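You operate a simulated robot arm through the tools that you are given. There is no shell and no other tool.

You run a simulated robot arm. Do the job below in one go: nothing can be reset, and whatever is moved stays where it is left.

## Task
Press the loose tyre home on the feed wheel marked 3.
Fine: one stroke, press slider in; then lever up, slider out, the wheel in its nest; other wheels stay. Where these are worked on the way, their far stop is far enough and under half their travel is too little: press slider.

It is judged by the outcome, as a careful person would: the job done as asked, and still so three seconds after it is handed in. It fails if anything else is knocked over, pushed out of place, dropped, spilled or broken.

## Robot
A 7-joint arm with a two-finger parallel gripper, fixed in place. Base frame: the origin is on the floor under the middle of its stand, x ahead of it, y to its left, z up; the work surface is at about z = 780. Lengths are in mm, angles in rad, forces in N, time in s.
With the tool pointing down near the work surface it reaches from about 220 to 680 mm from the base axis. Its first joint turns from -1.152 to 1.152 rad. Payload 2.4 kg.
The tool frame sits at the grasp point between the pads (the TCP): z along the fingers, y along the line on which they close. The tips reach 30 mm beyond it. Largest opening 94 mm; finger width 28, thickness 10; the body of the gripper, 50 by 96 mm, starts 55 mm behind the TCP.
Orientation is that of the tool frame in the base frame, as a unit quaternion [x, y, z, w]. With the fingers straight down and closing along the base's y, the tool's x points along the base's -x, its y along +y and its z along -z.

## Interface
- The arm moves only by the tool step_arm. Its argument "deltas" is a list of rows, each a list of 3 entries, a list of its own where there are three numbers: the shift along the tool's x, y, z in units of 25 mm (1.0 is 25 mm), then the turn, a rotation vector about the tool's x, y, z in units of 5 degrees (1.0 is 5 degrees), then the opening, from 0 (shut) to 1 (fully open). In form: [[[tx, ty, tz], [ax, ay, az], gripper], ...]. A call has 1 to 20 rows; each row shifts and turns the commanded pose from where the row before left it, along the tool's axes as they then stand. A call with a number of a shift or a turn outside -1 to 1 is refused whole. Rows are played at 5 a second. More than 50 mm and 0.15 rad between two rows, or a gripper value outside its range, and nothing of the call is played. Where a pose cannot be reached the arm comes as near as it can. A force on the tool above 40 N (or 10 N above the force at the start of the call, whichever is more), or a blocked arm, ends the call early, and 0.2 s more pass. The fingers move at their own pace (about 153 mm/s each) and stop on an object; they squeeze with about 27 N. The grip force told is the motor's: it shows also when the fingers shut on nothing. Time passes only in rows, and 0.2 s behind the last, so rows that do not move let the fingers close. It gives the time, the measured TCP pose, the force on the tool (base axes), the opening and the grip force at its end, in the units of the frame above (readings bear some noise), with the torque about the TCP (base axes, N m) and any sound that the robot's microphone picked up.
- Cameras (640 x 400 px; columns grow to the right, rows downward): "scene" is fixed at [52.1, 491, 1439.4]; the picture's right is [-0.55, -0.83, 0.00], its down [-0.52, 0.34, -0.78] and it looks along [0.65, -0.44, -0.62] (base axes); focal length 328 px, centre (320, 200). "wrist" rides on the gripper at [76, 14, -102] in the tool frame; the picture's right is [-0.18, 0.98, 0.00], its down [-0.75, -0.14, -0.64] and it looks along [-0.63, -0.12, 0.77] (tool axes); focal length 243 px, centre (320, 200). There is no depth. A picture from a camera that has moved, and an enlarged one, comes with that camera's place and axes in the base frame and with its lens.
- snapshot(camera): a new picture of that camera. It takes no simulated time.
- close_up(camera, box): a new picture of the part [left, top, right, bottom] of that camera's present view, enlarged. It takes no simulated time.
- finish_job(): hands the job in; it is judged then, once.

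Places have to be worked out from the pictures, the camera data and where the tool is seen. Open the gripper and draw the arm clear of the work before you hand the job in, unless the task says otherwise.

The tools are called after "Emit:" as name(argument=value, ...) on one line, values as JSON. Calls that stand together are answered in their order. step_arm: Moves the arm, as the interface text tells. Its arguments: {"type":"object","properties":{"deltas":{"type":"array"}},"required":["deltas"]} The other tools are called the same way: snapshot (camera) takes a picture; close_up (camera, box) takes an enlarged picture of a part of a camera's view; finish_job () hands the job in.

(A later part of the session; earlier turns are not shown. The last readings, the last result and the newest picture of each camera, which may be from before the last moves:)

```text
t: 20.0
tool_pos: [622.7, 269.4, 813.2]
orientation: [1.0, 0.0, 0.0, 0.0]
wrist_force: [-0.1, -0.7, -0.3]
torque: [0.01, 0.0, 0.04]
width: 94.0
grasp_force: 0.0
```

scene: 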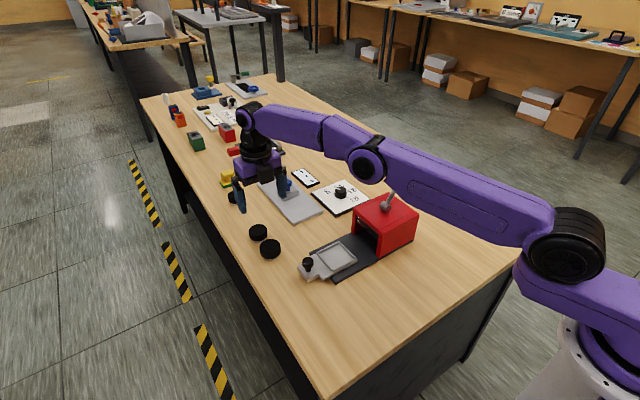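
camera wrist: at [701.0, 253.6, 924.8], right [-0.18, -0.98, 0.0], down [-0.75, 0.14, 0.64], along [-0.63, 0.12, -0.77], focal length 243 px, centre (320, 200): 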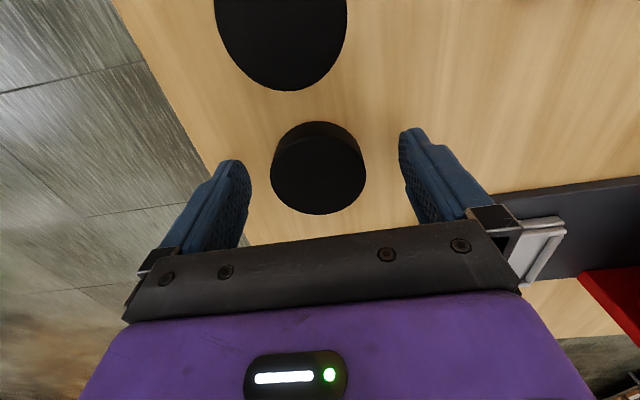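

At z 813.2 with no contact force. Closing fully on the tyre now, then checking grip.

Emit:
step_arm(deltas=[[[0, 0, 0], [0, 0, 0], 0.6], [[0, 0, 0], [0, 0, 0], 0], [[0, 0, 0], [0, 0, 0], 0], [[0, 0, 0], [0, 0, 0], 0]])

Emit:
close_up(camera="scene", box=[240, 210, 310, 270])

Emit:
close_up(camera="wrist", box=[220, 100, 420, 230])

```text
t: 21.0
tool_pos: [623.8, 270.5, 813.7]
orientation: [1.0, 0.001, -0.001, 0.0]
wrist_force: [-0.2, -0.1, 0.1]
torque: [-0.03, -0.01, -0.01]
width: 53.6
grasp_force: 27.2
```

```text
6.67 times, centred on (275, 240) of scene
camera zoom: at [52.0, 491.0, 1439.4], right [-0.55, -0.83, 0.0], down [-0.52, 0.34, -0.78], along [0.65, -0.44, -0.62], focal length 2184 px, centre (620, -67)
```

zoom: 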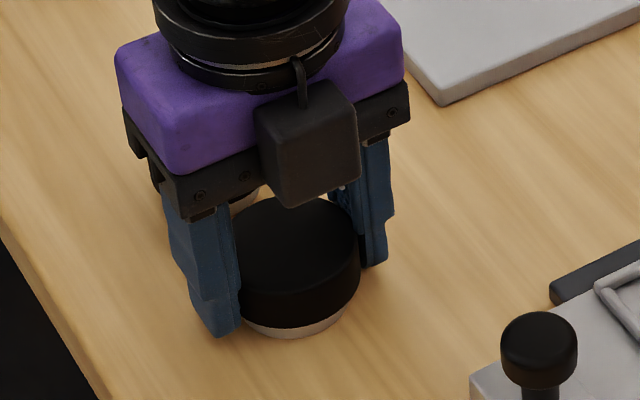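

```text
3.08 times, centred on (320, 165) of wrist
camera zoom: at [699.6, 254.8, 916.6], right [-0.18, -0.98, 0.0], down [-0.75, 0.14, 0.64], along [-0.63, 0.12, -0.77], focal length 746 px, centre (320, 308)
```

zoom: 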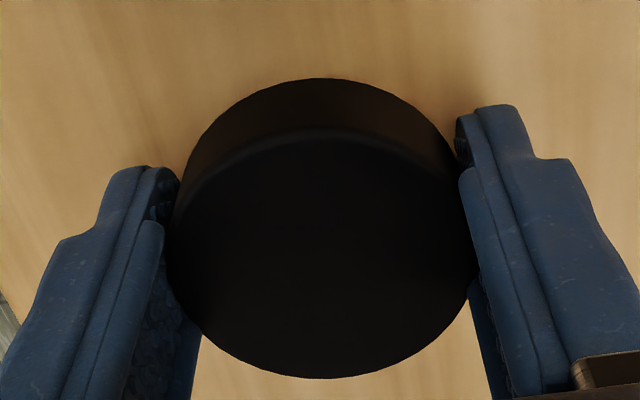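

Solid centred grip (53.6 mm, 27 N). Lifting gently in small rows.

Emit:
step_arm(deltas=[[[0, 0, -0.1], [0, 0, 0], 0], [[0, 0, -0.15], [0, 0, 0], 0], [[0, 0, -0.2], [0, 0, 0], 0], [[0, 0, -0.2], [0, 0, 0], 0], [[0, 0, 0], [0, 0, 0], 0]])

Emit:
close_up(camera="scene", box=[240, 210, 310, 270])

```text
t: 22.2
tool_pos: [625.0, 267.8, 829.4]
orientation: [1.0, 0.0, 0.0, 0.0]
wrist_force: [-0.1, -0.2, -1.7]
torque: [0.04, 0.01, -0.02]
width: 53.8
grasp_force: 27.0
```

```text
6.67 times, centred on (275, 240) of scene
camera zoom: at [52.1, 491.0, 1439.4], right [-0.55, -0.83, 0.0], down [-0.52, 0.34, -0.78], along [0.65, -0.44, -0.62], focal length 2184 px, centre (620, -67)
```

zoom: 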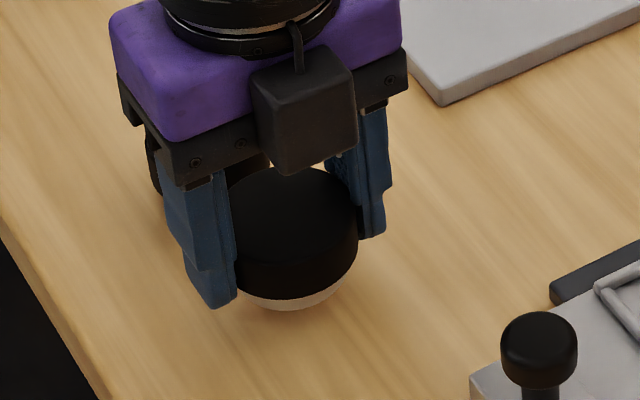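

The whole wheel, hub included, lifts (about 1.7 N). I'll raise it and bring it inward and high so I can tilt its underside toward the scene camera to read the mark.

Emit:
step_arm(deltas=[[[0, 0, -0.6], [0, 0, 0], 0], [[0, 0, -0.8], [0, 0, 0], 0], [[0, 0, -1], [0, 0, 0], 0], [[0, 0, -1], [0, 0, 0], 0], [[0, 0, -1], [0, 0, 0], 0], [[-0.3, 0.1, -1], [0, 0, 0], 0], [[-0.7, 0.35, -0.9], [0, 0, 0], 0], [[-0.7, 0.35, -0.9], [0, 0, 0], 0], [[-0.7, 0.35, -0.9], [0, 0, 0], 0], [[-0.7, 0.35, -0.9], [0, 0, 0], 0], [[-0.7, 0.35, -0.9], [0, 0, 0], 0], [[-0.7, 0.35, -0.9], [0, 0, 0], 0], [[-0.7, 0.35, -0.9], [0, 0, 0], 0], [[-0.7, 0.35, -0.9], [0, 0, 0], 0], [[-0.7, 0.35, -0.9], [0, 0, 0], 0]])

Emit:
snapshot(camera="scene")

```text
t: 25.4
tool_pos: [458.4, 186.9, 1163.3]
orientation: [1.0, 0.0, 0.0, 0.0]
wrist_force: [-0.8, 0.5, -2.0]
torque: [0.02, -0.04, 0.02]
width: 53.6
grasp_force: 26.9
```

```text
taken
```

scene: 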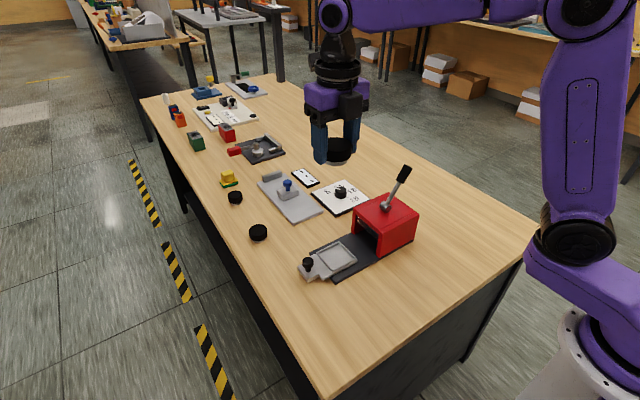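

Holding well. Now I tilt about the tool x axis so the wheel's underside turns toward +y and the scene camera.

Emit:
step_arm(deltas=[[[0, 0, 0], [1, 0, 0], 0], [[0, 0, 0], [1, 0, 0], 0], [[0, 0, 0], [1, 0, 0], 0], [[0, 0, 0], [1, 0, 0], 0], [[0, 0, 0], [1, 0, 0], 0], [[0, 0, 0], [1, 0, 0], 0], [[0, 0, 0], [1, 0, 0], 0], [[0, 0, 0], [1, 0, 0], 0], [[0, 0, 0], [1, 0, 0], 0], [[0, 0, 0], [1, 0, 0], 0], [[0, 0, 0], [1, 0, 0], 0], [[0, 0, 0], [1, 0, 0], 0], [[0, 0, 0], [1, 0, 0], 0], [[0, 0, 0], [1, 0, 0], 0]])

Emit:
snapshot(camera="scene")

```text
t: 28.4
tool_pos: [520.2, 253.7, 1257.1]
orientation: [0.819, -0.001, -0.002, -0.573]
wrist_force: [-0.2, -0.3, -1.4]
torque: [-0.06, 0.02, -0.02]
width: 53.7
grasp_force: 27.1
out of reach, approached as far as the arm can: row 9, 10, 11, 12, 13, 14
```

```text
taken
```

scene: 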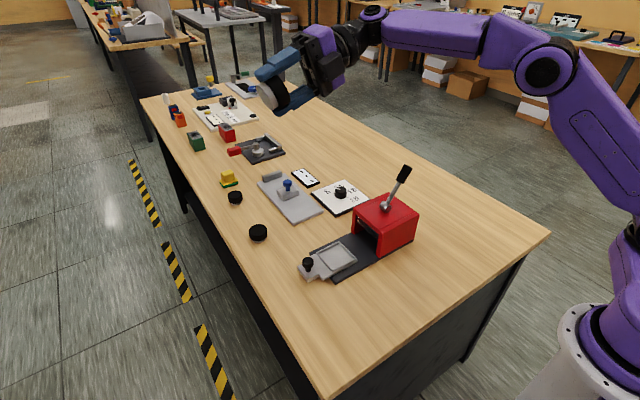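

The tilt was reached (the arm drifted in position), and the underside now faces the scene camera. Zooming in to read it.

Emit:
close_up(camera="scene", box=[245, 65, 315, 120])

Emit:
close_up(camera="scene", box=[250, 72, 290, 112])

```text
7.27 times, centred on (280, 92) of scene
camera zoom: at [52.1, 491.0, 1439.4], right [-0.55, -0.83, 0.0], down [-0.52, 0.34, -0.78], along [0.65, -0.44, -0.62], focal length 2383 px, centre (611, 982)
```

zoom: 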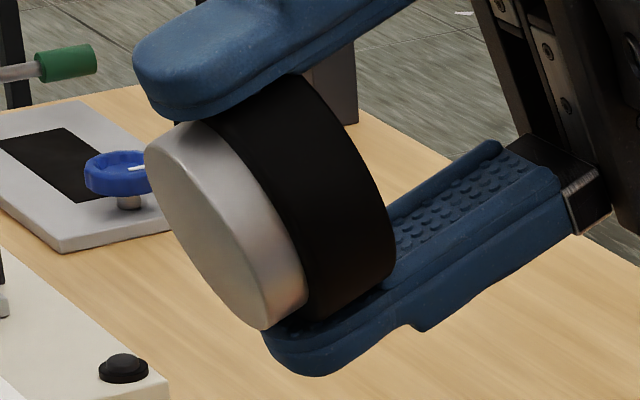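

```text
10.00 times, centred on (270, 92) of scene
camera zoom: at [52.1, 491.0, 1439.4], right [-0.55, -0.83, 0.0], down [-0.52, 0.34, -0.78], along [0.65, -0.44, -0.62], focal length 3276 px, centre (820, 1280)
```

zoom: 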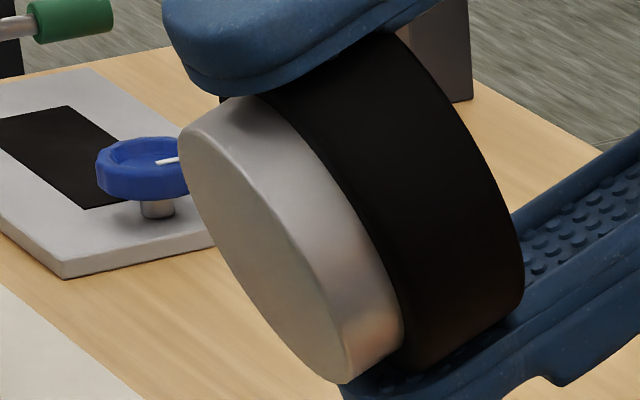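

The hub's underside looks blank at this angle; zooming tighter to be sure.

Emit:
close_up(camera="scene", box=[258, 80, 278, 112])

Emit:
close_up(camera="scene", box=[226, 186, 246, 206])

Emit:
close_up(camera="scene", box=[246, 222, 270, 246])

Emit:
snapshot(camera="wrist")

```text
12.50 times, centred on (268, 96) of scene
camera zoom: at [52.1, 491.0, 1439.4], right [-0.55, -0.83, 0.0], down [-0.52, 0.34, -0.78], along [0.65, -0.44, -0.62], focal length 4095 px, centre (970, 1500)
```

zoom: 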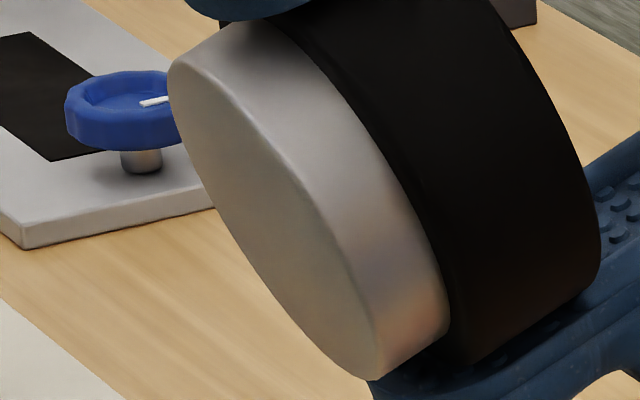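

```text
16.00 times, centred on (236, 196) of scene
camera zoom: at [52.1, 491.0, 1439.4], right [-0.55, -0.83, 0.0], down [-0.52, 0.34, -0.78], along [0.65, -0.44, -0.62], focal length 5242 px, centre (1664, 264)
```

zoom: 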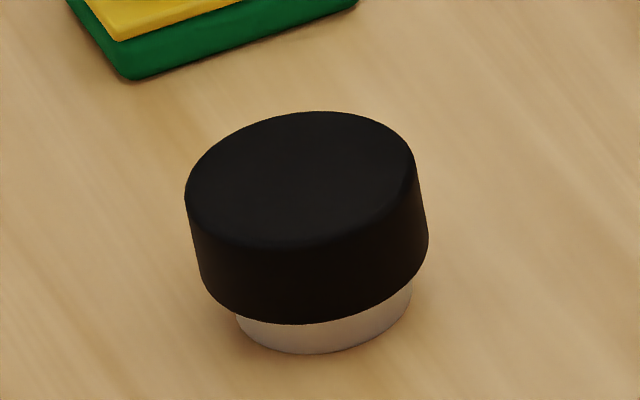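

```text
16.00 times, centred on (258, 234) of scene
camera zoom: at [52.1, 491.0, 1439.4], right [-0.55, -0.83, 0.0], down [-0.52, 0.34, -0.78], along [0.65, -0.44, -0.62], focal length 5242 px, centre (1312, -344)
```

zoom: 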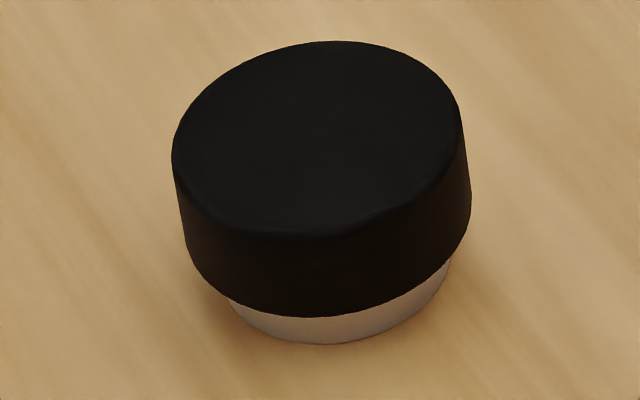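

```text
taken
camera wrist: at [596.7, 153.5, 1279.0], right [-0.19, -0.34, -0.92], down [-0.75, -0.56, 0.36], along [-0.63, 0.76, -0.15], focal length 243 px, centre (320, 200)
```

wrist: 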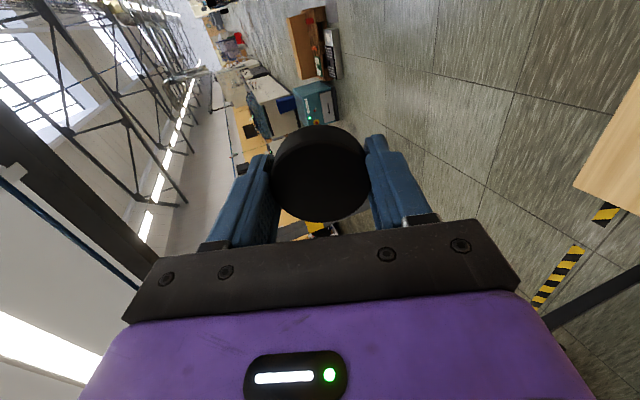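

Hub bottom is plain. I'll check the tyre's top face close up in the wrist camera under this different lighting for a faint or embossed mark.

Emit:
close_up(camera="wrist", box=[265, 120, 375, 228])

Emit:
close_up(camera="scene", box=[262, 70, 300, 112])

```text
3.70 times, centred on (320, 174) of wrist
camera zoom: at [596.7, 153.5, 1279.0], right [-0.19, -0.34, -0.92], down [-0.75, -0.56, 0.36], along [-0.63, 0.76, -0.15], focal length 899 px, centre (320, 296)
```

zoom: 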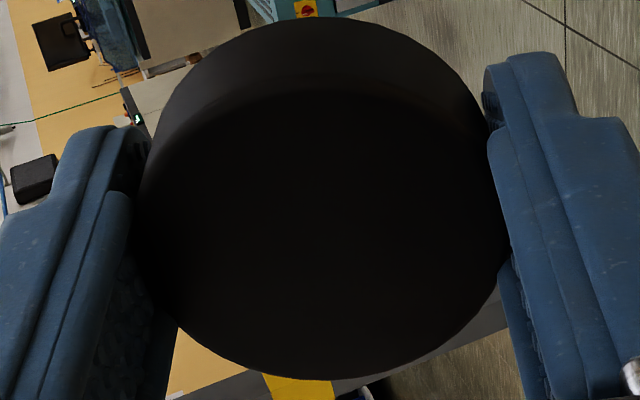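

```text
9.52 times, centred on (281, 91) of scene
camera zoom: at [52.1, 491.0, 1439.4], right [-0.55, -0.83, 0.0], down [-0.52, 0.34, -0.78], along [0.65, -0.44, -0.62], focal length 3120 px, centre (691, 1238)
```

zoom: 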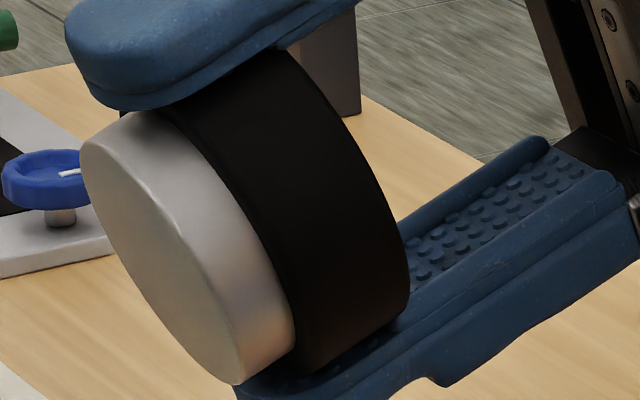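

Still no mark seen, but the view is grazing (73° off normal). I'll yaw the hand about the vertical so the hub face turns more squarely toward the scene camera.

Emit:
step_arm(deltas=[[[0, 0, 0], [0, -0.94, -0.34], 0], [[0, 0, 0], [0, -0.94, -0.34], 0], [[0, 0, 0], [0, -0.94, -0.34], 0], [[0, 0, 0], [0, -0.94, -0.34], 0], [[0, 0, 0], [0, -0.94, -0.34], 0], [[0, 0, 0], [0, -0.94, -0.34], 0], [[0, 0, 0], [0, -0.94, -0.34], 0]])

Emit:
snapshot(camera="scene")

```text
t: 30.0
tool_pos: [522.3, 253.6, 1255.8]
orientation: [0.782, 0.247, -0.174, -0.546]
wrist_force: [0.1, 0.1, -1.3]
torque: [-0.01, -0.02, -0.02]
width: 53.9
grasp_force: 27.8
```

```text
taken
```

scene: 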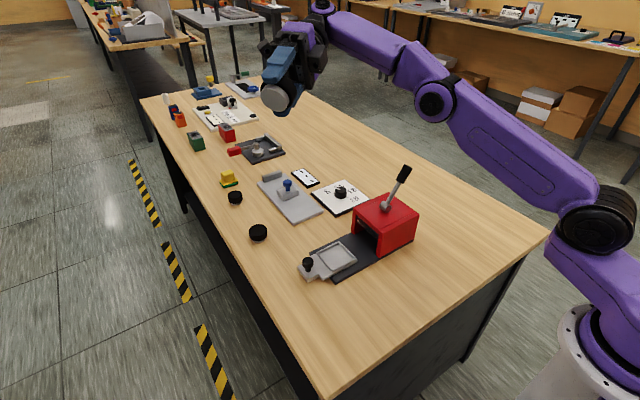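

The hub face now looks toward the scene camera; zooming in.

Emit:
close_up(camera="scene", box=[250, 72, 310, 122])

Emit:
close_up(camera="scene", box=[258, 78, 298, 118])

```text
8.00 times, centred on (280, 97) of scene
camera zoom: at [52.1, 491.0, 1439.4], right [-0.55, -0.83, 0.0], down [-0.52, 0.34, -0.78], along [0.65, -0.44, -0.62], focal length 2621 px, centre (640, 1024)
```

zoom: 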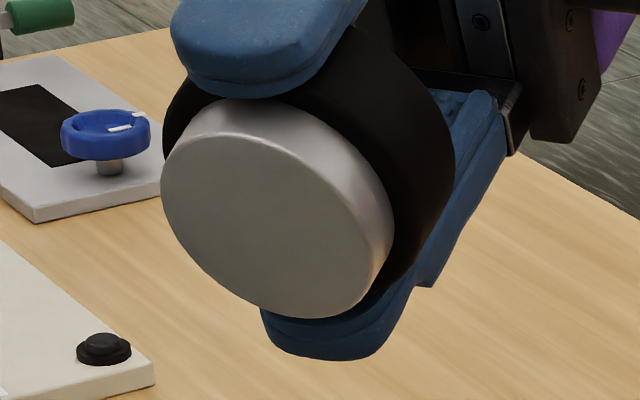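

```text
10.00 times, centred on (278, 98) of scene
camera zoom: at [52.1, 491.0, 1439.4], right [-0.55, -0.83, 0.0], down [-0.52, 0.34, -0.78], along [0.65, -0.44, -0.62], focal length 3276 px, centre (740, 1220)
```

zoom: 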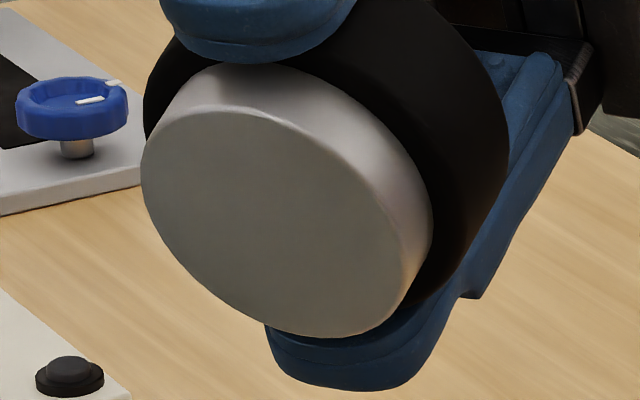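

The hub face is squarely visible and blank. I'll look extremely close at the tops of the two wheels still on the table for faint dark-on-dark marks.

Emit:
close_up(camera="scene", box=[249, 224, 267, 236])

Emit:
close_up(camera="scene", box=[228, 189, 244, 200])

Emit:
close_up(camera="scene", box=[256, 240, 286, 260])

```text
16.00 times, centred on (258, 230) of scene
camera zoom: at [52.1, 491.0, 1439.4], right [-0.55, -0.83, 0.0], down [-0.52, 0.34, -0.78], along [0.65, -0.44, -0.62], focal length 5242 px, centre (1312, -280)
```

zoom: 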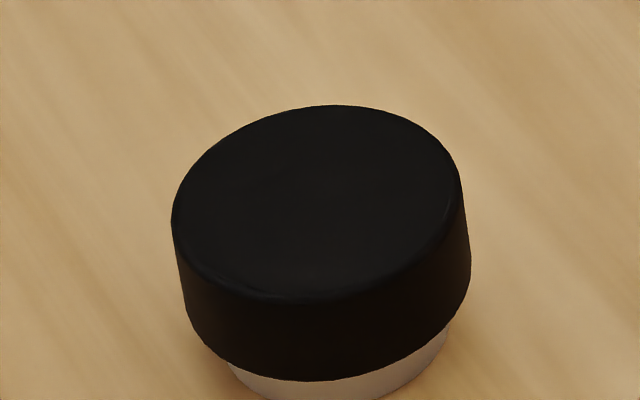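

```text
16.00 times, centred on (236, 194) of scene
camera zoom: at [52.1, 491.0, 1439.4], right [-0.55, -0.83, 0.0], down [-0.52, 0.34, -0.78], along [0.65, -0.44, -0.62], focal length 5242 px, centre (1664, 288)
```

zoom: 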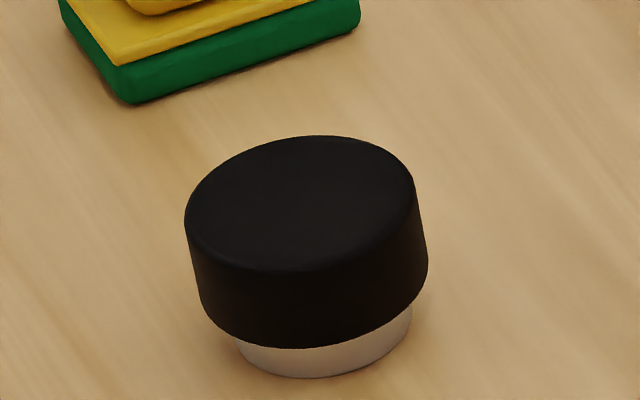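

```text
16.00 times, centred on (271, 250) of scene
camera zoom: at [52.1, 491.0, 1439.4], right [-0.55, -0.83, 0.0], down [-0.52, 0.34, -0.78], along [0.65, -0.44, -0.62], focal length 5242 px, centre (1104, -600)
```

zoom: 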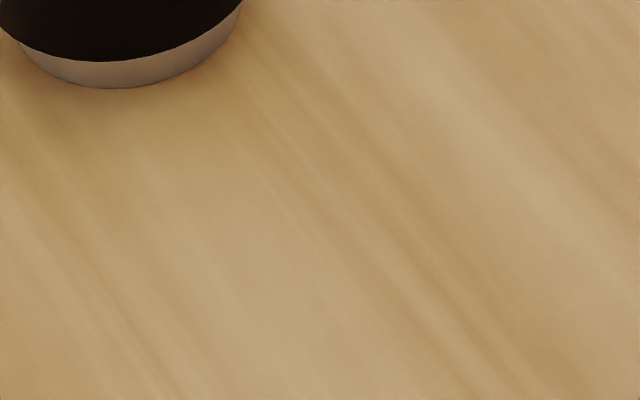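

The hub bottom, rim and top of this wheel carry no legible mark, but it is the only wheel within the arm's tool-down reach (others at r≈739 and 916 mm) and its size (55) is the third of 45/50/55, so I take it as wheel 3. I'll turn the hand back upright.

Emit:
step_arm(deltas=[[[0, 0, 0], [0, 0.94, 0.34], 0], [[0, 0, 0], [0, 0.94, 0.34], 0], [[0, 0, 0], [0, 0.94, 0.34], 0], [[0, 0, 0], [0, 0.94, 0.34], 0], [[0, 0, 0], [0, 0.94, 0.34], 0], [[0, 0, 0], [0, 0.94, 0.34], 0], [[0, 0, 0], [0, 0.94, 0.34], 0], [[0, 0.4, 0], [-1, 0, 0], 0], [[0, 0.4, 0], [-1, 0, 0], 0], [[0, 0.4, 0], [-1, 0, 0], 0], [[0, 0.4, 0], [-1, 0, 0], 0], [[0, 0.4, 0], [-1, 0, 0], 0], [[0, 0.4, 0], [-1, 0, 0], 0], [[0, 0.4, 0], [-1, 0, 0], 0]])

```text
t: 33.0
tool_pos: [521.5, 214.5, 1201.9]
orientation: [0.954, -0.001, 0.0, -0.299]
wrist_force: [0.2, -0.1, -2.1]
torque: [-0.04, -0.03, -0.01]
width: 53.8
grasp_force: 27.0
```

Seven more 5° rows bring it upright, descending slightly as I go.

Emit:
step_arm(deltas=[[[0, 0.4, 0.5], [-1, 0, 0], 0], [[0, 0.4, 0.5], [-1, 0, 0], 0], [[0, 0.3, 0.5], [-1, 0, 0], 0], [[0, 0.3, 0.5], [-1, 0, 0], 0], [[0, 0.2, 0.5], [-1, 0, 0], 0], [[0, 0.2, 0.5], [-1, 0, 0], 0], [[0, 0.1, 0.5], [-1, 0, 0], 0], [[0, 0, 0], [0, 0, 0], 0]])

Emit:
snapshot(camera="scene")

Emit:
snapshot(camera="wrist")

```text
t: 34.8
tool_pos: [520.9, 203.0, 1101.5]
orientation: [1.0, 0.001, -0.001, 0.0]
wrist_force: [0.2, 0.0, -1.2]
torque: [0.02, 0.01, -0.01]
width: 53.5
grasp_force: 26.7
```

```text
taken
```

scene: 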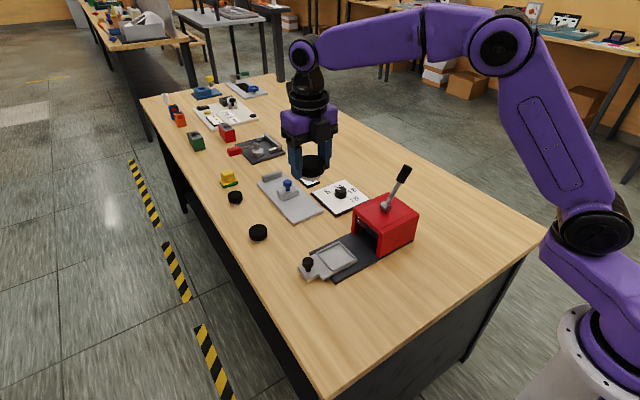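

```text
taken
camera wrist: at [597.9, 187.1, 1204.4], right [-0.18, -0.98, 0.0], down [-0.75, 0.14, 0.64], along [-0.63, 0.12, -0.77], focal length 243 px, centre (320, 200)
```

wrist: 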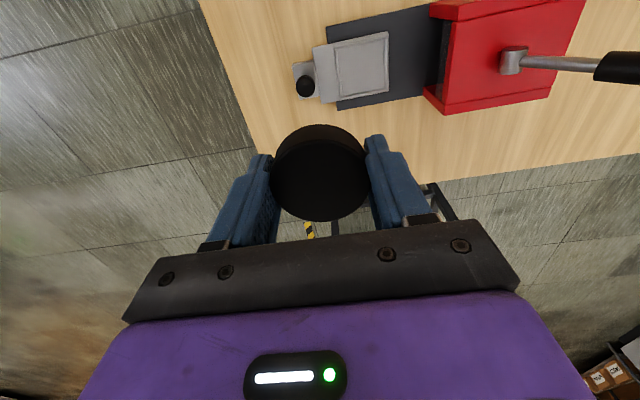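

Upright and steady. I'll zoom on the nest and press from this wrist viewpoint to get the nest centre precisely.

Emit:
close_up(camera="wrist", box=[280, 10, 460, 125])

Emit:
close_up(camera="wrist", box=[420, 0, 640, 120])

```text
3.48 times, centred on (370, 68) of wrist
camera zoom: at [597.9, 187.1, 1204.4], right [-0.18, -0.98, 0.0], down [-0.75, 0.14, 0.64], along [-0.63, 0.12, -0.77], focal length 844 px, centre (146, 661)
```

zoom: 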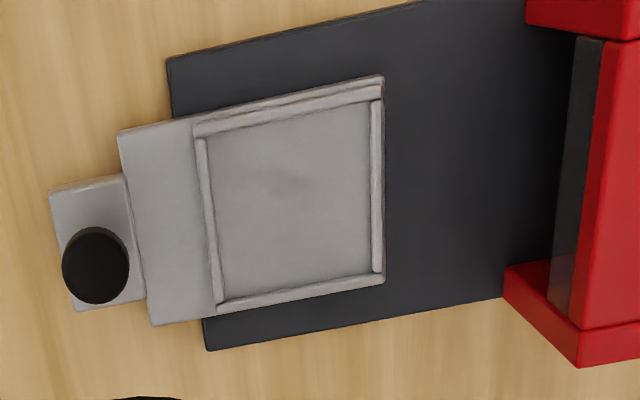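

```text
2.91 times, centred on (530, 60) of wrist
camera zoom: at [597.9, 187.1, 1204.4], right [-0.18, -0.98, 0.0], down [-0.75, 0.14, 0.64], along [-0.63, 0.12, -0.77], focal length 706 px, centre (-291, 607)
```

zoom: 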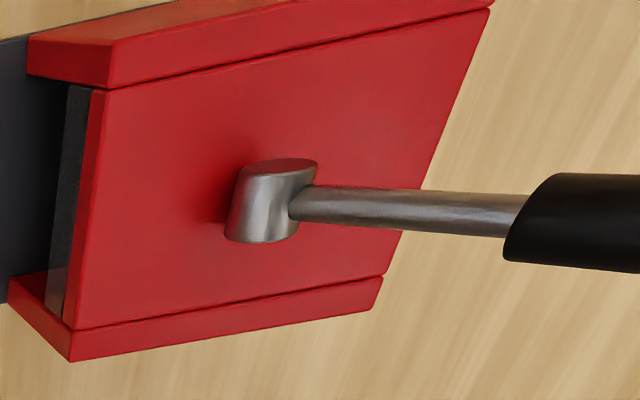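

Nest inner square measures x 472–537, y 106–173: centre (504.5, 139.5), rim top near z≈797. I move over it and descend to about z 900.

Emit:
step_arm(deltas=[[[-0.08, 0.32, 0.9], [0, 0, 0], 0], [[-0.08, 0.32, 0.9], [0, 0, 0], 0], [[-0.08, 0.32, 0.9], [0, 0, 0], 0], [[-0.08, 0.32, 0.9], [0, 0, 0], 0], [[-0.08, 0.32, 0.9], [0, 0, 0], 0], [[-0.08, 0.32, 0.9], [0, 0, 0], 0], [[-0.08, 0.32, 0.9], [0, 0, 0], 0], [[-0.1, 0.3, 0.9], [0, 0, 0], 0], [[0, 0, 0.8], [0, 0, 0], 0], [[0, 0, 0], [0, 0, 0], 0]])

Emit:
snapshot(camera="wrist")

Emit:
close_up(camera="scene", box=[280, 150, 420, 290])

```text
t: 37.0
tool_pos: [504.7, 136.9, 902.8]
orientation: [1.0, 0.0, -0.001, 0.0]
wrist_force: [0.4, -0.4, -2.4]
torque: [0.0, -0.02, -0.01]
width: 53.6
grasp_force: 27.4
```

```text
taken
camera wrist: at [580.0, 122.6, 1005.1], right [-0.18, -0.98, 0.0], down [-0.75, 0.14, 0.64], along [-0.63, 0.12, -0.77], focal length 243 px, centre (320, 200)
```

wrist: 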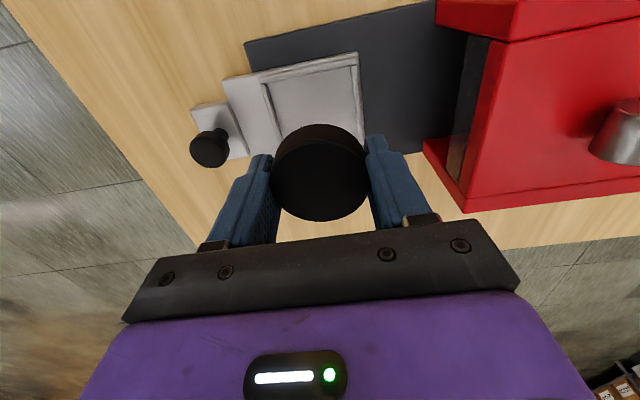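

```text
2.86 times, centred on (350, 220) of scene
camera zoom: at [52.1, 491.0, 1439.4], right [-0.55, -0.83, 0.0], down [-0.52, 0.34, -0.78], along [0.65, -0.44, -0.62], focal length 936 px, centre (234, 143)
```

zoom: 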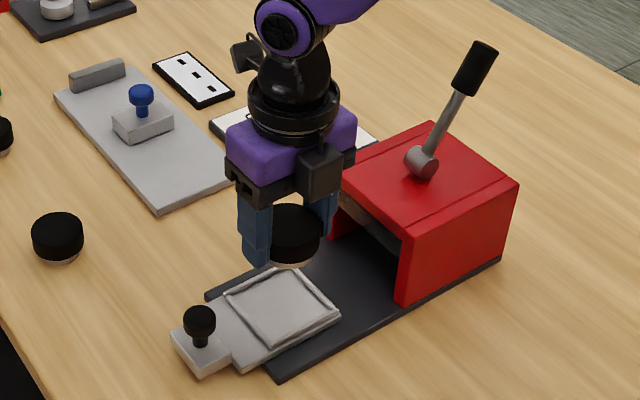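

Over the nest. One zoom to refine alignment of the visible rim corners before lowering.

Emit:
close_up(camera="wrist", box=[220, 30, 400, 145])

```text
3.48 times, centred on (310, 88) of wrist
camera zoom: at [580.0, 122.6, 1005.1], right [-0.18, -0.98, 0.0], down [-0.75, 0.14, 0.64], along [-0.63, 0.12, -0.77], focal length 844 px, centre (355, 591)
```

zoom: 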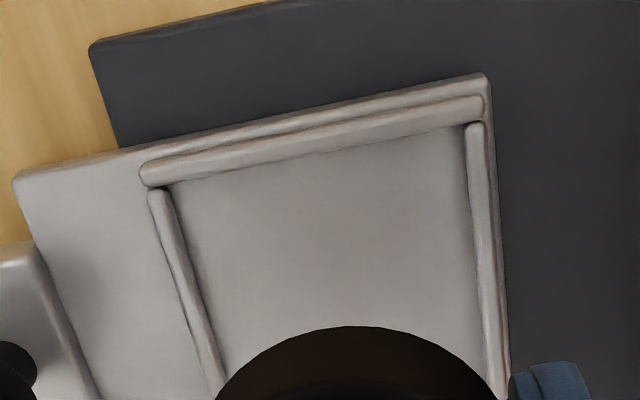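

Nest y-range 105–174, far edge x≈535, so centre ≈ (503, 139.7). I correct by about −1.5/+2.8 mm and lower to z≈832.

Emit:
step_arm(deltas=[[[-0.06, -0.11, 0.6], [0, 0, 0], 0], [[0, 0, 0.8], [0, 0, 0], 0], [[0, 0, 0.7], [0, 0, 0], 0], [[0, 0, 0.5], [0, 0, 0], 0], [[0, 0, 0.2], [0, 0, 0], 0], [[0, 0, 0], [0, 0, 0], 0]])

Emit:
close_up(camera="scene", box=[295, 210, 375, 285])

Emit:
close_up(camera="wrist", box=[220, 30, 430, 230])

```text
t: 38.2
tool_pos: [502.7, 140.8, 836.4]
orientation: [1.0, 0.0, 0.0, 0.0]
wrist_force: [-5.4, -2.1, 10.8]
torque: [-0.06, 0.16, -0.08]
width: 53.5
grasp_force: 27.3
stopped in row 5: the force on the tool passed its limit at 51 N (the readings are from after the stop); the commanded pose is now the measured one
```

```text
5.33 times, centred on (335, 248) of scene
camera zoom: at [51.7, 490.9, 1439.5], right [-0.55, -0.83, 0.0], down [-0.52, 0.34, -0.78], along [0.65, -0.44, -0.62], focal length 1747 px, centre (240, -53)
```

zoom: 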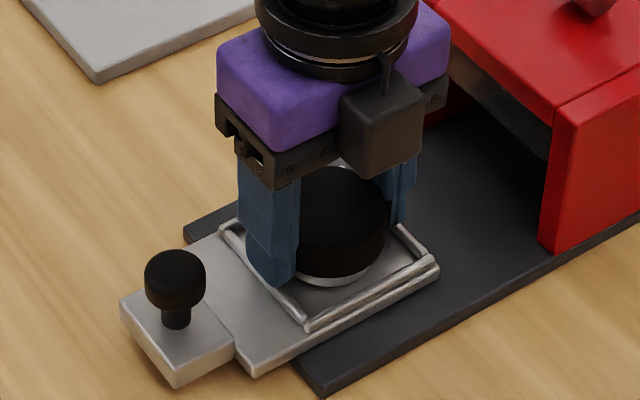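

```text
2.00 times, centred on (325, 130) of wrist
camera zoom: at [579.0, 127.4, 938.9], right [-0.18, -0.98, 0.0], down [-0.75, 0.14, 0.64], along [-0.63, 0.12, -0.77], focal length 485 px, centre (310, 340)
```

zoom: 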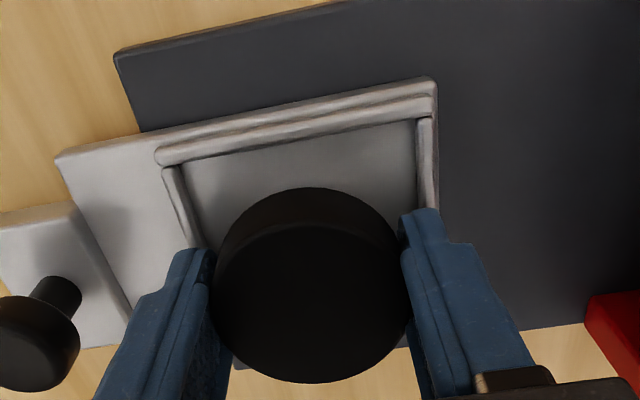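

Contact came at TCP z=836.4 (peak 51 N), so the nest floor or rim is higher (~802). I'll ease up 2 mm to unload and look closely at wheel and rim.

Emit:
step_arm(deltas=[[[0.06, 0, -0.1], [0, 0, 0], 0], [[0.04, 0, 0], [0, 0, 0], 0]])

Emit:
close_up(camera="scene", box=[320, 235, 360, 275])

Emit:
close_up(camera="wrist", box=[260, 80, 400, 200])

```text
t: 38.8
tool_pos: [507.1, 141.1, 837.1]
orientation: [1.0, 0.0, 0.0, 0.001]
wrist_force: [0.0, 0.1, -0.9]
torque: [0.0, 0.0, 0.01]
width: 53.8
grasp_force: 27.3
```

```text
10.00 times, centred on (340, 255) of scene
camera zoom: at [52.1, 491.0, 1439.4], right [-0.55, -0.83, 0.0], down [-0.52, 0.34, -0.78], along [0.65, -0.44, -0.62], focal length 3276 px, centre (120, -350)
```

zoom: 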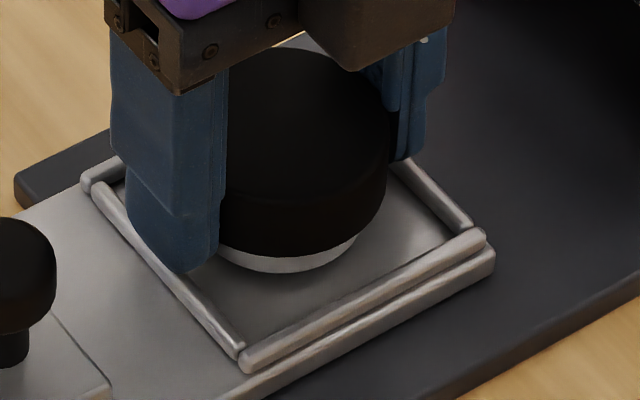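

```text
3.33 times, centred on (330, 140) of wrist
camera zoom: at [582.3, 126.6, 940.6], right [-0.18, -0.98, 0.0], down [-0.75, 0.14, 0.64], along [-0.63, 0.12, -0.77], focal length 809 px, centre (287, 400)
```

zoom: 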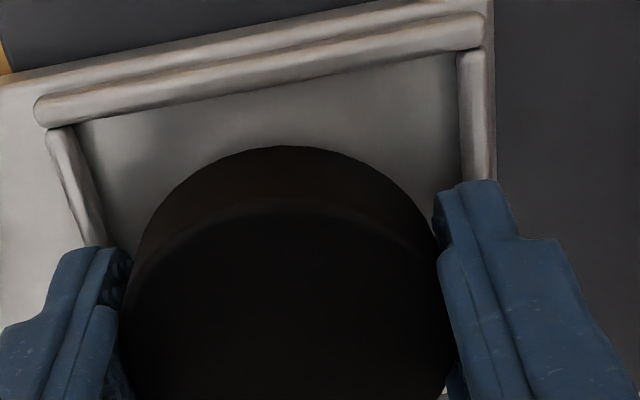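

Unloaded and centred over the nest (507, 141). I open slightly so the wheel settles on the nest floor.

Emit:
step_arm(deltas=[[[-0.04, 0.03, 0], [0, 0, 0], 0], [[0, 0, 0], [0, 0, 0], 0.63], [[0, 0, 0], [0, 0, 0], 0.63], [[0, 0, 0], [0, 0, 0], 0.63]])

Emit:
close_up(camera="scene", box=[310, 225, 370, 280])

```text
t: 39.8
tool_pos: [506.0, 139.5, 838.3]
orientation: [1.0, 0.0, 0.001, 0.0]
wrist_force: [-0.5, -0.7, 0.1]
torque: [0.0, 0.03, 0.01]
width: 59.3
grasp_force: 0.0
```

```text
7.27 times, centred on (340, 252) of scene
camera zoom: at [52.1, 491.0, 1439.4], right [-0.55, -0.83, 0.0], down [-0.52, 0.34, -0.78], along [0.65, -0.44, -0.62], focal length 2383 px, centre (174, -182)
```

zoom: 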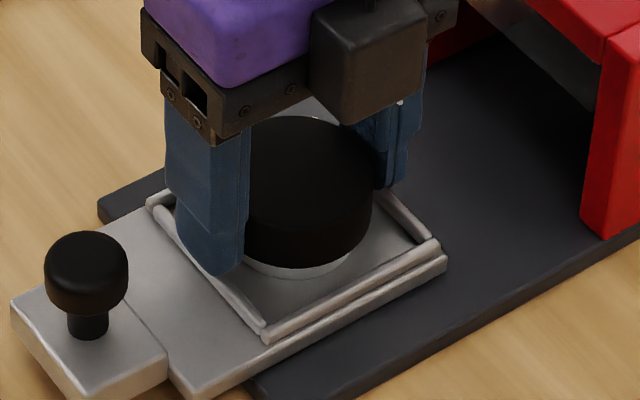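

Released at 59 mm opening. I lift straight up so the fingers clear the wheel, then open and inspect.

Emit:
step_arm(deltas=[[[0, 0, -0.3], [0, 0, 0], 0.63], [[0, 0, -0.5], [0, 0, 0], 0.68], [[0, 0, -0.8], [0, 0, 0], 0.8], [[0, 0, -1], [0, 0, 0], 1], [[0, 0, -1], [0, 0, 0], 1], [[0, 0, -1], [0, 0, 0], 1]])

Emit:
snapshot(camera="wrist")

Emit:
close_up(camera="scene", box=[295, 190, 435, 290])

```text
t: 41.2
tool_pos: [505.7, 142.3, 953.7]
orientation: [1.0, 0.0, 0.0, 0.0]
wrist_force: [-0.5, -0.4, -0.3]
torque: [0.03, 0.02, 0.05]
width: 94.4
grasp_force: 0.1
```

```text
taken
camera wrist: at [581.1, 127.6, 1056.7], right [-0.18, -0.98, 0.0], down [-0.75, 0.14, 0.64], along [-0.63, 0.12, -0.77], focal length 243 px, centre (320, 200)
```

wrist: 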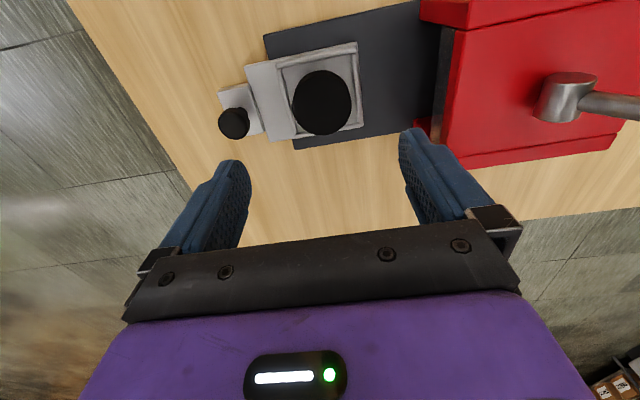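

```text
4.00 times, centred on (365, 240) of scene
camera zoom: at [52.1, 491.0, 1439.4], right [-0.55, -0.83, 0.0], down [-0.52, 0.34, -0.78], along [0.65, -0.44, -0.62], focal length 1310 px, centre (140, 40)
```

zoom: 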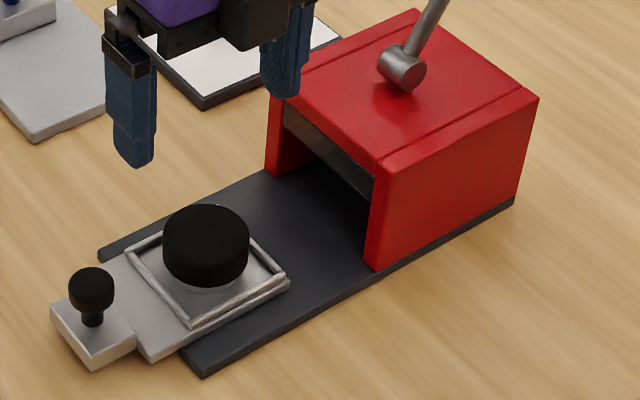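

The wheel stands in the nest. Let me look closely at it (any mark on the tyre top) and at the slider knob from here.

Emit:
close_up(camera="wrist", box=[285, 60, 360, 140])

Emit:
close_up(camera="wrist", box=[205, 40, 375, 155])

Emit:
close_up(camera="scene", box=[325, 235, 365, 275])

```text
5.00 times, centred on (322, 100) of wrist
camera zoom: at [581.1, 127.6, 1056.7], right [-0.18, -0.98, 0.0], down [-0.75, 0.14, 0.64], along [-0.63, 0.12, -0.77], focal length 1213 px, centre (308, 700)
```

zoom: 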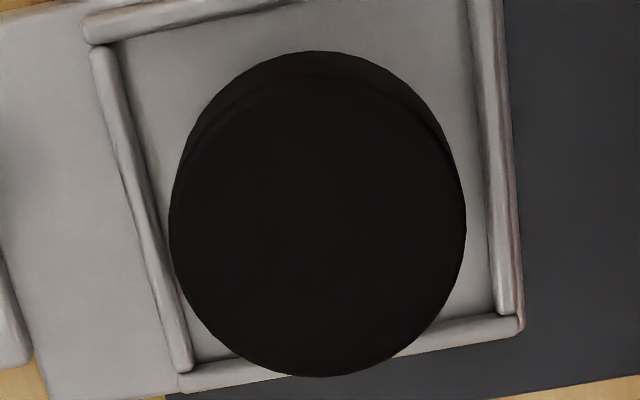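

```text
3.48 times, centred on (290, 98) of wrist
camera zoom: at [581.1, 127.6, 1056.7], right [-0.18, -0.98, 0.0], down [-0.75, 0.14, 0.64], along [-0.63, 0.12, -0.77], focal length 844 px, centre (424, 556)
```

zoom: 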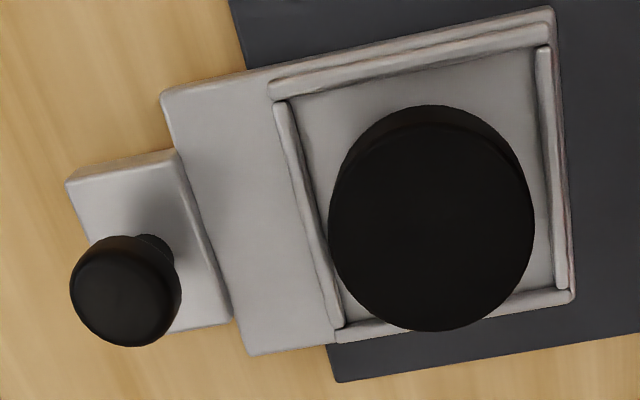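

```text
10.00 times, centred on (345, 255) of scene
camera zoom: at [52.1, 491.0, 1439.4], right [-0.55, -0.83, 0.0], down [-0.52, 0.34, -0.78], along [0.65, -0.44, -0.62], focal length 3276 px, centre (70, -350)
```

zoom: 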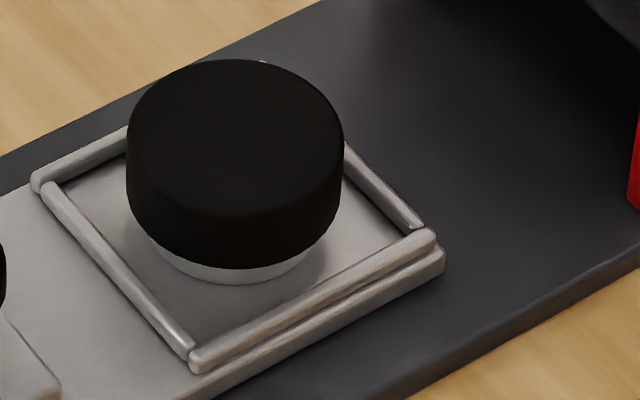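

Wheel centre ≈ (506, 140), nicely in the nest; knob cap at about (504.5, 225), top z≈830. To grip the knob across x with the camera away from the lever, I unwind the wrist by +270° in place at this safe height.

Emit:
step_arm(deltas=[[[0, 0, -0.4], [0, 0, 1], 1], [[0, 0, -0.4], [0, 0, 1], 1], [[0, 0, 0], [0, 0, 1], 1], [[0, 0, 0], [0, 0, 1], 1], [[0, 0, 0], [0, 0, 1], 1], [[0, 0, 0], [0, 0, 1], 1], [[0, 0, 0], [0, 0, 1], 1], [[0, 0, 0], [0, 0, 1], 1], [[0, 0, 0], [0, 0, 1], 1], [[0, 0, 0], [0, 0, 1], 1], [[0, 0, 0], [0, 0, 1], 1], [[0, 0, 0], [0, 0, 1], 1], [[0, 0, 0], [0, 0, 1], 1], [[0, 0, 0], [0, 0, 1], 1], [[0, 0, 0], [0, 0, 1], 1], [[0, 0, 0], [0, 0, 1], 1], [[0, 0, 0], [0, 0, 1], 1], [[0, 0, 0], [0, 0, 1], 1]])

Emit:
step_arm(deltas=[[[0, 0, 0], [0, 0, 1], 1], [[0, 0, 0], [0, 0, 1], 1], [[0, 0, 0], [0, 0, 1], 1], [[0, 0, 0], [0, 0, 1], 1], [[0, 0, 0], [0, 0, 1], 1], [[0, 0, 0], [0, 0, 1], 1], [[0, 0, 0], [0, 0, 1], 1], [[0, 0, 0], [0, 0, 1], 1], [[0, 0, 0], [0, 0, 1], 1], [[0, 0, 0], [0, 0, 1], 1], [[0, 0, 0], [0, 0, 1], 1], [[0, 0, 0], [0, 0, 1], 1], [[0, 0, 0], [0, 0, 1], 1], [[0, 0, 0], [0, 0, 1], 1], [[0, 0, 0], [0, 0, 1], 1], [[0, 0, 0], [0, 0, 1], 1], [[0, 0, 0], [0, 0, 1], 1], [[0, 0, 0], [0, 0, 1], 1]])

Emit:
step_arm(deltas=[[[0, 0, 0], [0, 0, 1], 1], [[0, 0, 0], [0, 0, 1], 1], [[0, 0, 0], [0, 0, 1], 1], [[0, 0, 0], [0, 0, 1], 1], [[0, 0, 0], [0, 0, 1], 1], [[0, 0, 0], [0, 0, 1], 1], [[0, 0, 0], [0, 0, 1], 1], [[0, 0, 0], [0, 0, 1], 1], [[0, 0, 0], [0, 0, 1], 1], [[0, 0, 0], [0, 0, 1], 1], [[0, 0, 0], [0, 0, 1], 1], [[0, 0, 0], [0, 0, 1], 1], [[0, 0, 0], [0, 0, 1], 1], [[0, 0, 0], [0, 0, 1], 1], [[0, 0, 0], [0, 0, 1], 1], [[0, 0, 0], [0, 0, 1], 1], [[0, 0, 0], [0, 0, 1], 1], [[0, 0, 0], [0, 0, 1], 1]])

Emit:
snapshot(camera="wrist")

```text
t: 45.0
tool_pos: [504.9, 140.8, 972.4]
orientation: [-0.707, 0.708, 0.0, 0.0]
wrist_force: [0.0, 0.3, 0.0]
torque: [0.0, 0.0, -0.01]
width: 94.0
grasp_force: 0.1
```

```text
t: 48.8
tool_pos: [504.9, 140.8, 972.2]
orientation: [0.001, 1.0, 0.0, 0.001]
wrist_force: [0.5, -0.2, -0.2]
torque: [0.04, 0.0, 0.0]
width: 94.0
grasp_force: 0.0
```

```text
t: 52.6
tool_pos: [503.3, 140.3, 971.5]
orientation: [0.708, 0.706, 0.001, 0.001]
wrist_force: [-0.6, 0.8, 0.5]
torque: [0.03, 0.01, -0.01]
width: 93.7
grasp_force: 0.1
```

```text
taken
camera wrist: at [518.4, 216.4, 1075.9], right [0.98, -0.19, 0.0], down [-0.14, -0.75, 0.64], along [-0.12, -0.63, -0.77], focal length 243 px, centre (320, 200)
```

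wrist: 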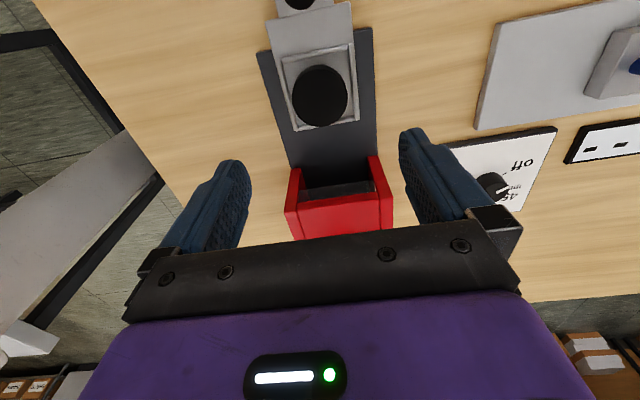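

Now tool x points +y and fingers close along x. I move over the knob at y≈225 and descend to z≈890 to check alignment.

Emit:
step_arm(deltas=[[[0.85, 0.03, 0.6], [0, 0, 0], 1], [[0.85, 0.02, 0.6], [0, 0, 0], 1], [[0.85, 0, 0.7], [0, 0, 0], 1], [[0.85, 0, 0.7], [0, 0, 0], 1], [[0, 0, 0.6], [0, 0, 0], 1], [[0, 0, 0], [0, 0, 0], 1]])

Emit:
snapshot(camera="wrist")

Emit:
close_up(camera="scene", box=[270, 200, 370, 290])

```text
t: 54.0
tool_pos: [506.7, 227.2, 893.2]
orientation: [0.707, 0.707, 0.0, 0.001]
wrist_force: [0.5, -0.8, -0.1]
torque: [-0.03, 0.01, -0.01]
width: 94.0
grasp_force: 0.0
```

```text
taken
camera wrist: at [520.1, 303.0, 996.0], right [0.98, -0.18, 0.0], down [-0.14, -0.75, 0.64], along [-0.12, -0.63, -0.77], focal length 243 px, centre (320, 200)
```

wrist: 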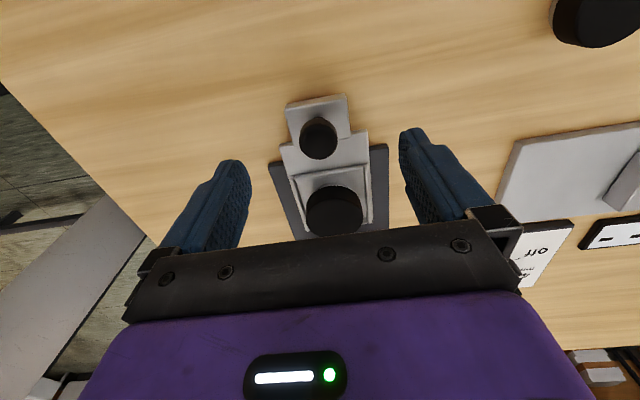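

```text
4.44 times, centred on (320, 245) of scene
camera zoom: at [52.0, 491.0, 1439.4], right [-0.55, -0.83, 0.0], down [-0.52, 0.34, -0.78], along [0.65, -0.44, -0.62], focal length 1456 px, centre (320, 0)
```

zoom: 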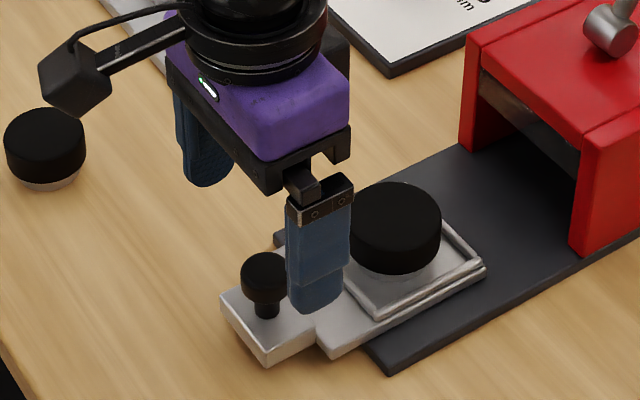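

Knob cap at ≈(504.7, 223). I centre on it and lower to z≈837 with open fingers straddling it in x.

Emit:
step_arm(deltas=[[[-0.1, -0.08, 0.6], [0, 0, 0], 1], [[0, 0, 0.7], [0, 0, 0], 1], [[0, 0, 0.6], [0, 0, 0], 1], [[0, 0, 0.35], [0, 0, 0], 1], [[0, 0, 0], [0, 0, 0], 1]])

Emit:
close_up(camera="wrist", box=[220, 90, 430, 240])

Emit:
close_up(camera="scene", box=[280, 220, 360, 290])

```text
t: 55.2
tool_pos: [503.3, 222.5, 837.4]
orientation: [0.707, 0.707, 0.0, 0.0]
wrist_force: [0.5, -0.3, 0.0]
torque: [0.01, 0.01, -0.02]
width: 94.1
grasp_force: 0.1
```

```text
2.67 times, centred on (325, 165) of wrist
camera zoom: at [517.4, 299.8, 940.7], right [0.98, -0.18, 0.0], down [-0.14, -0.75, 0.64], along [-0.12, -0.63, -0.77], focal length 647 px, centre (307, 293)
```

zoom: 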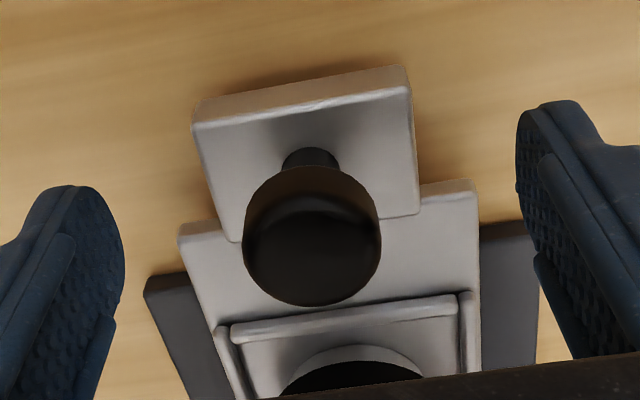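

```text
5.71 times, centred on (320, 255) of scene
camera zoom: at [52.1, 491.0, 1439.4], right [-0.55, -0.83, 0.0], down [-0.52, 0.34, -0.78], along [0.65, -0.44, -0.62], focal length 1872 px, centre (320, -114)
```

zoom: 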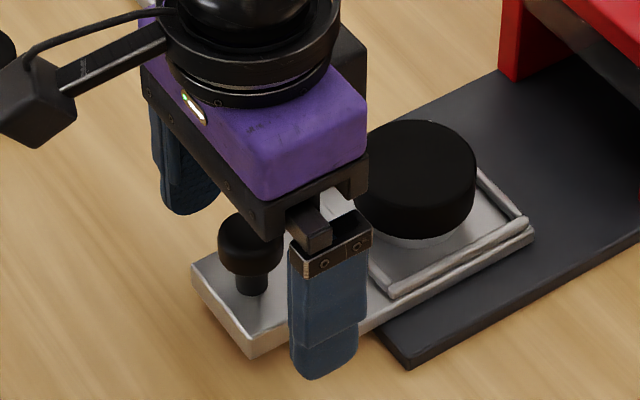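

Knob centred between the fingers. Closing on the knob.

Emit:
step_arm(deltas=[[[0, 0, 0.05], [0, 0, 0], 0.6], [[0, 0, 0], [0, 0, 0], 0.2], [[0, 0, 0], [0, 0, 0], 0], [[0, 0, 0], [0, 0, 0], 0]])

Emit:
close_up(camera="wrist", box=[220, 90, 430, 240])

```text
t: 56.2
tool_pos: [505.7, 222.7, 837.0]
orientation: [0.707, 0.707, 0.002, 0.001]
wrist_force: [7.3, 0.9, -4.2]
torque: [0.3, 0.14, -0.02]
width: 27.8
grasp_force: 44.6
```

```text
2.67 times, centred on (325, 165) of wrist
camera zoom: at [518.6, 299.2, 939.2], right [0.98, -0.18, 0.0], down [-0.14, -0.75, 0.64], along [-0.12, -0.63, -0.77], focal length 647 px, centre (307, 293)
```

zoom: 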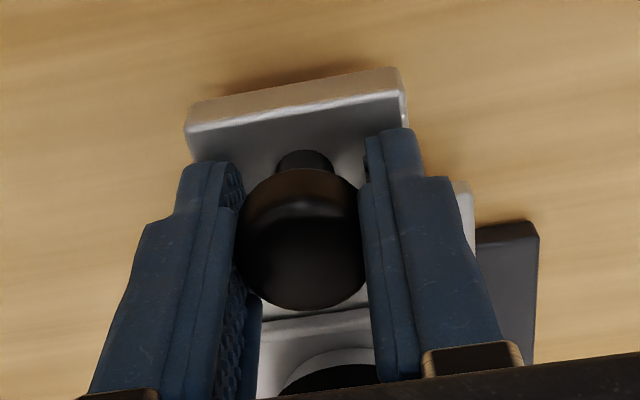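

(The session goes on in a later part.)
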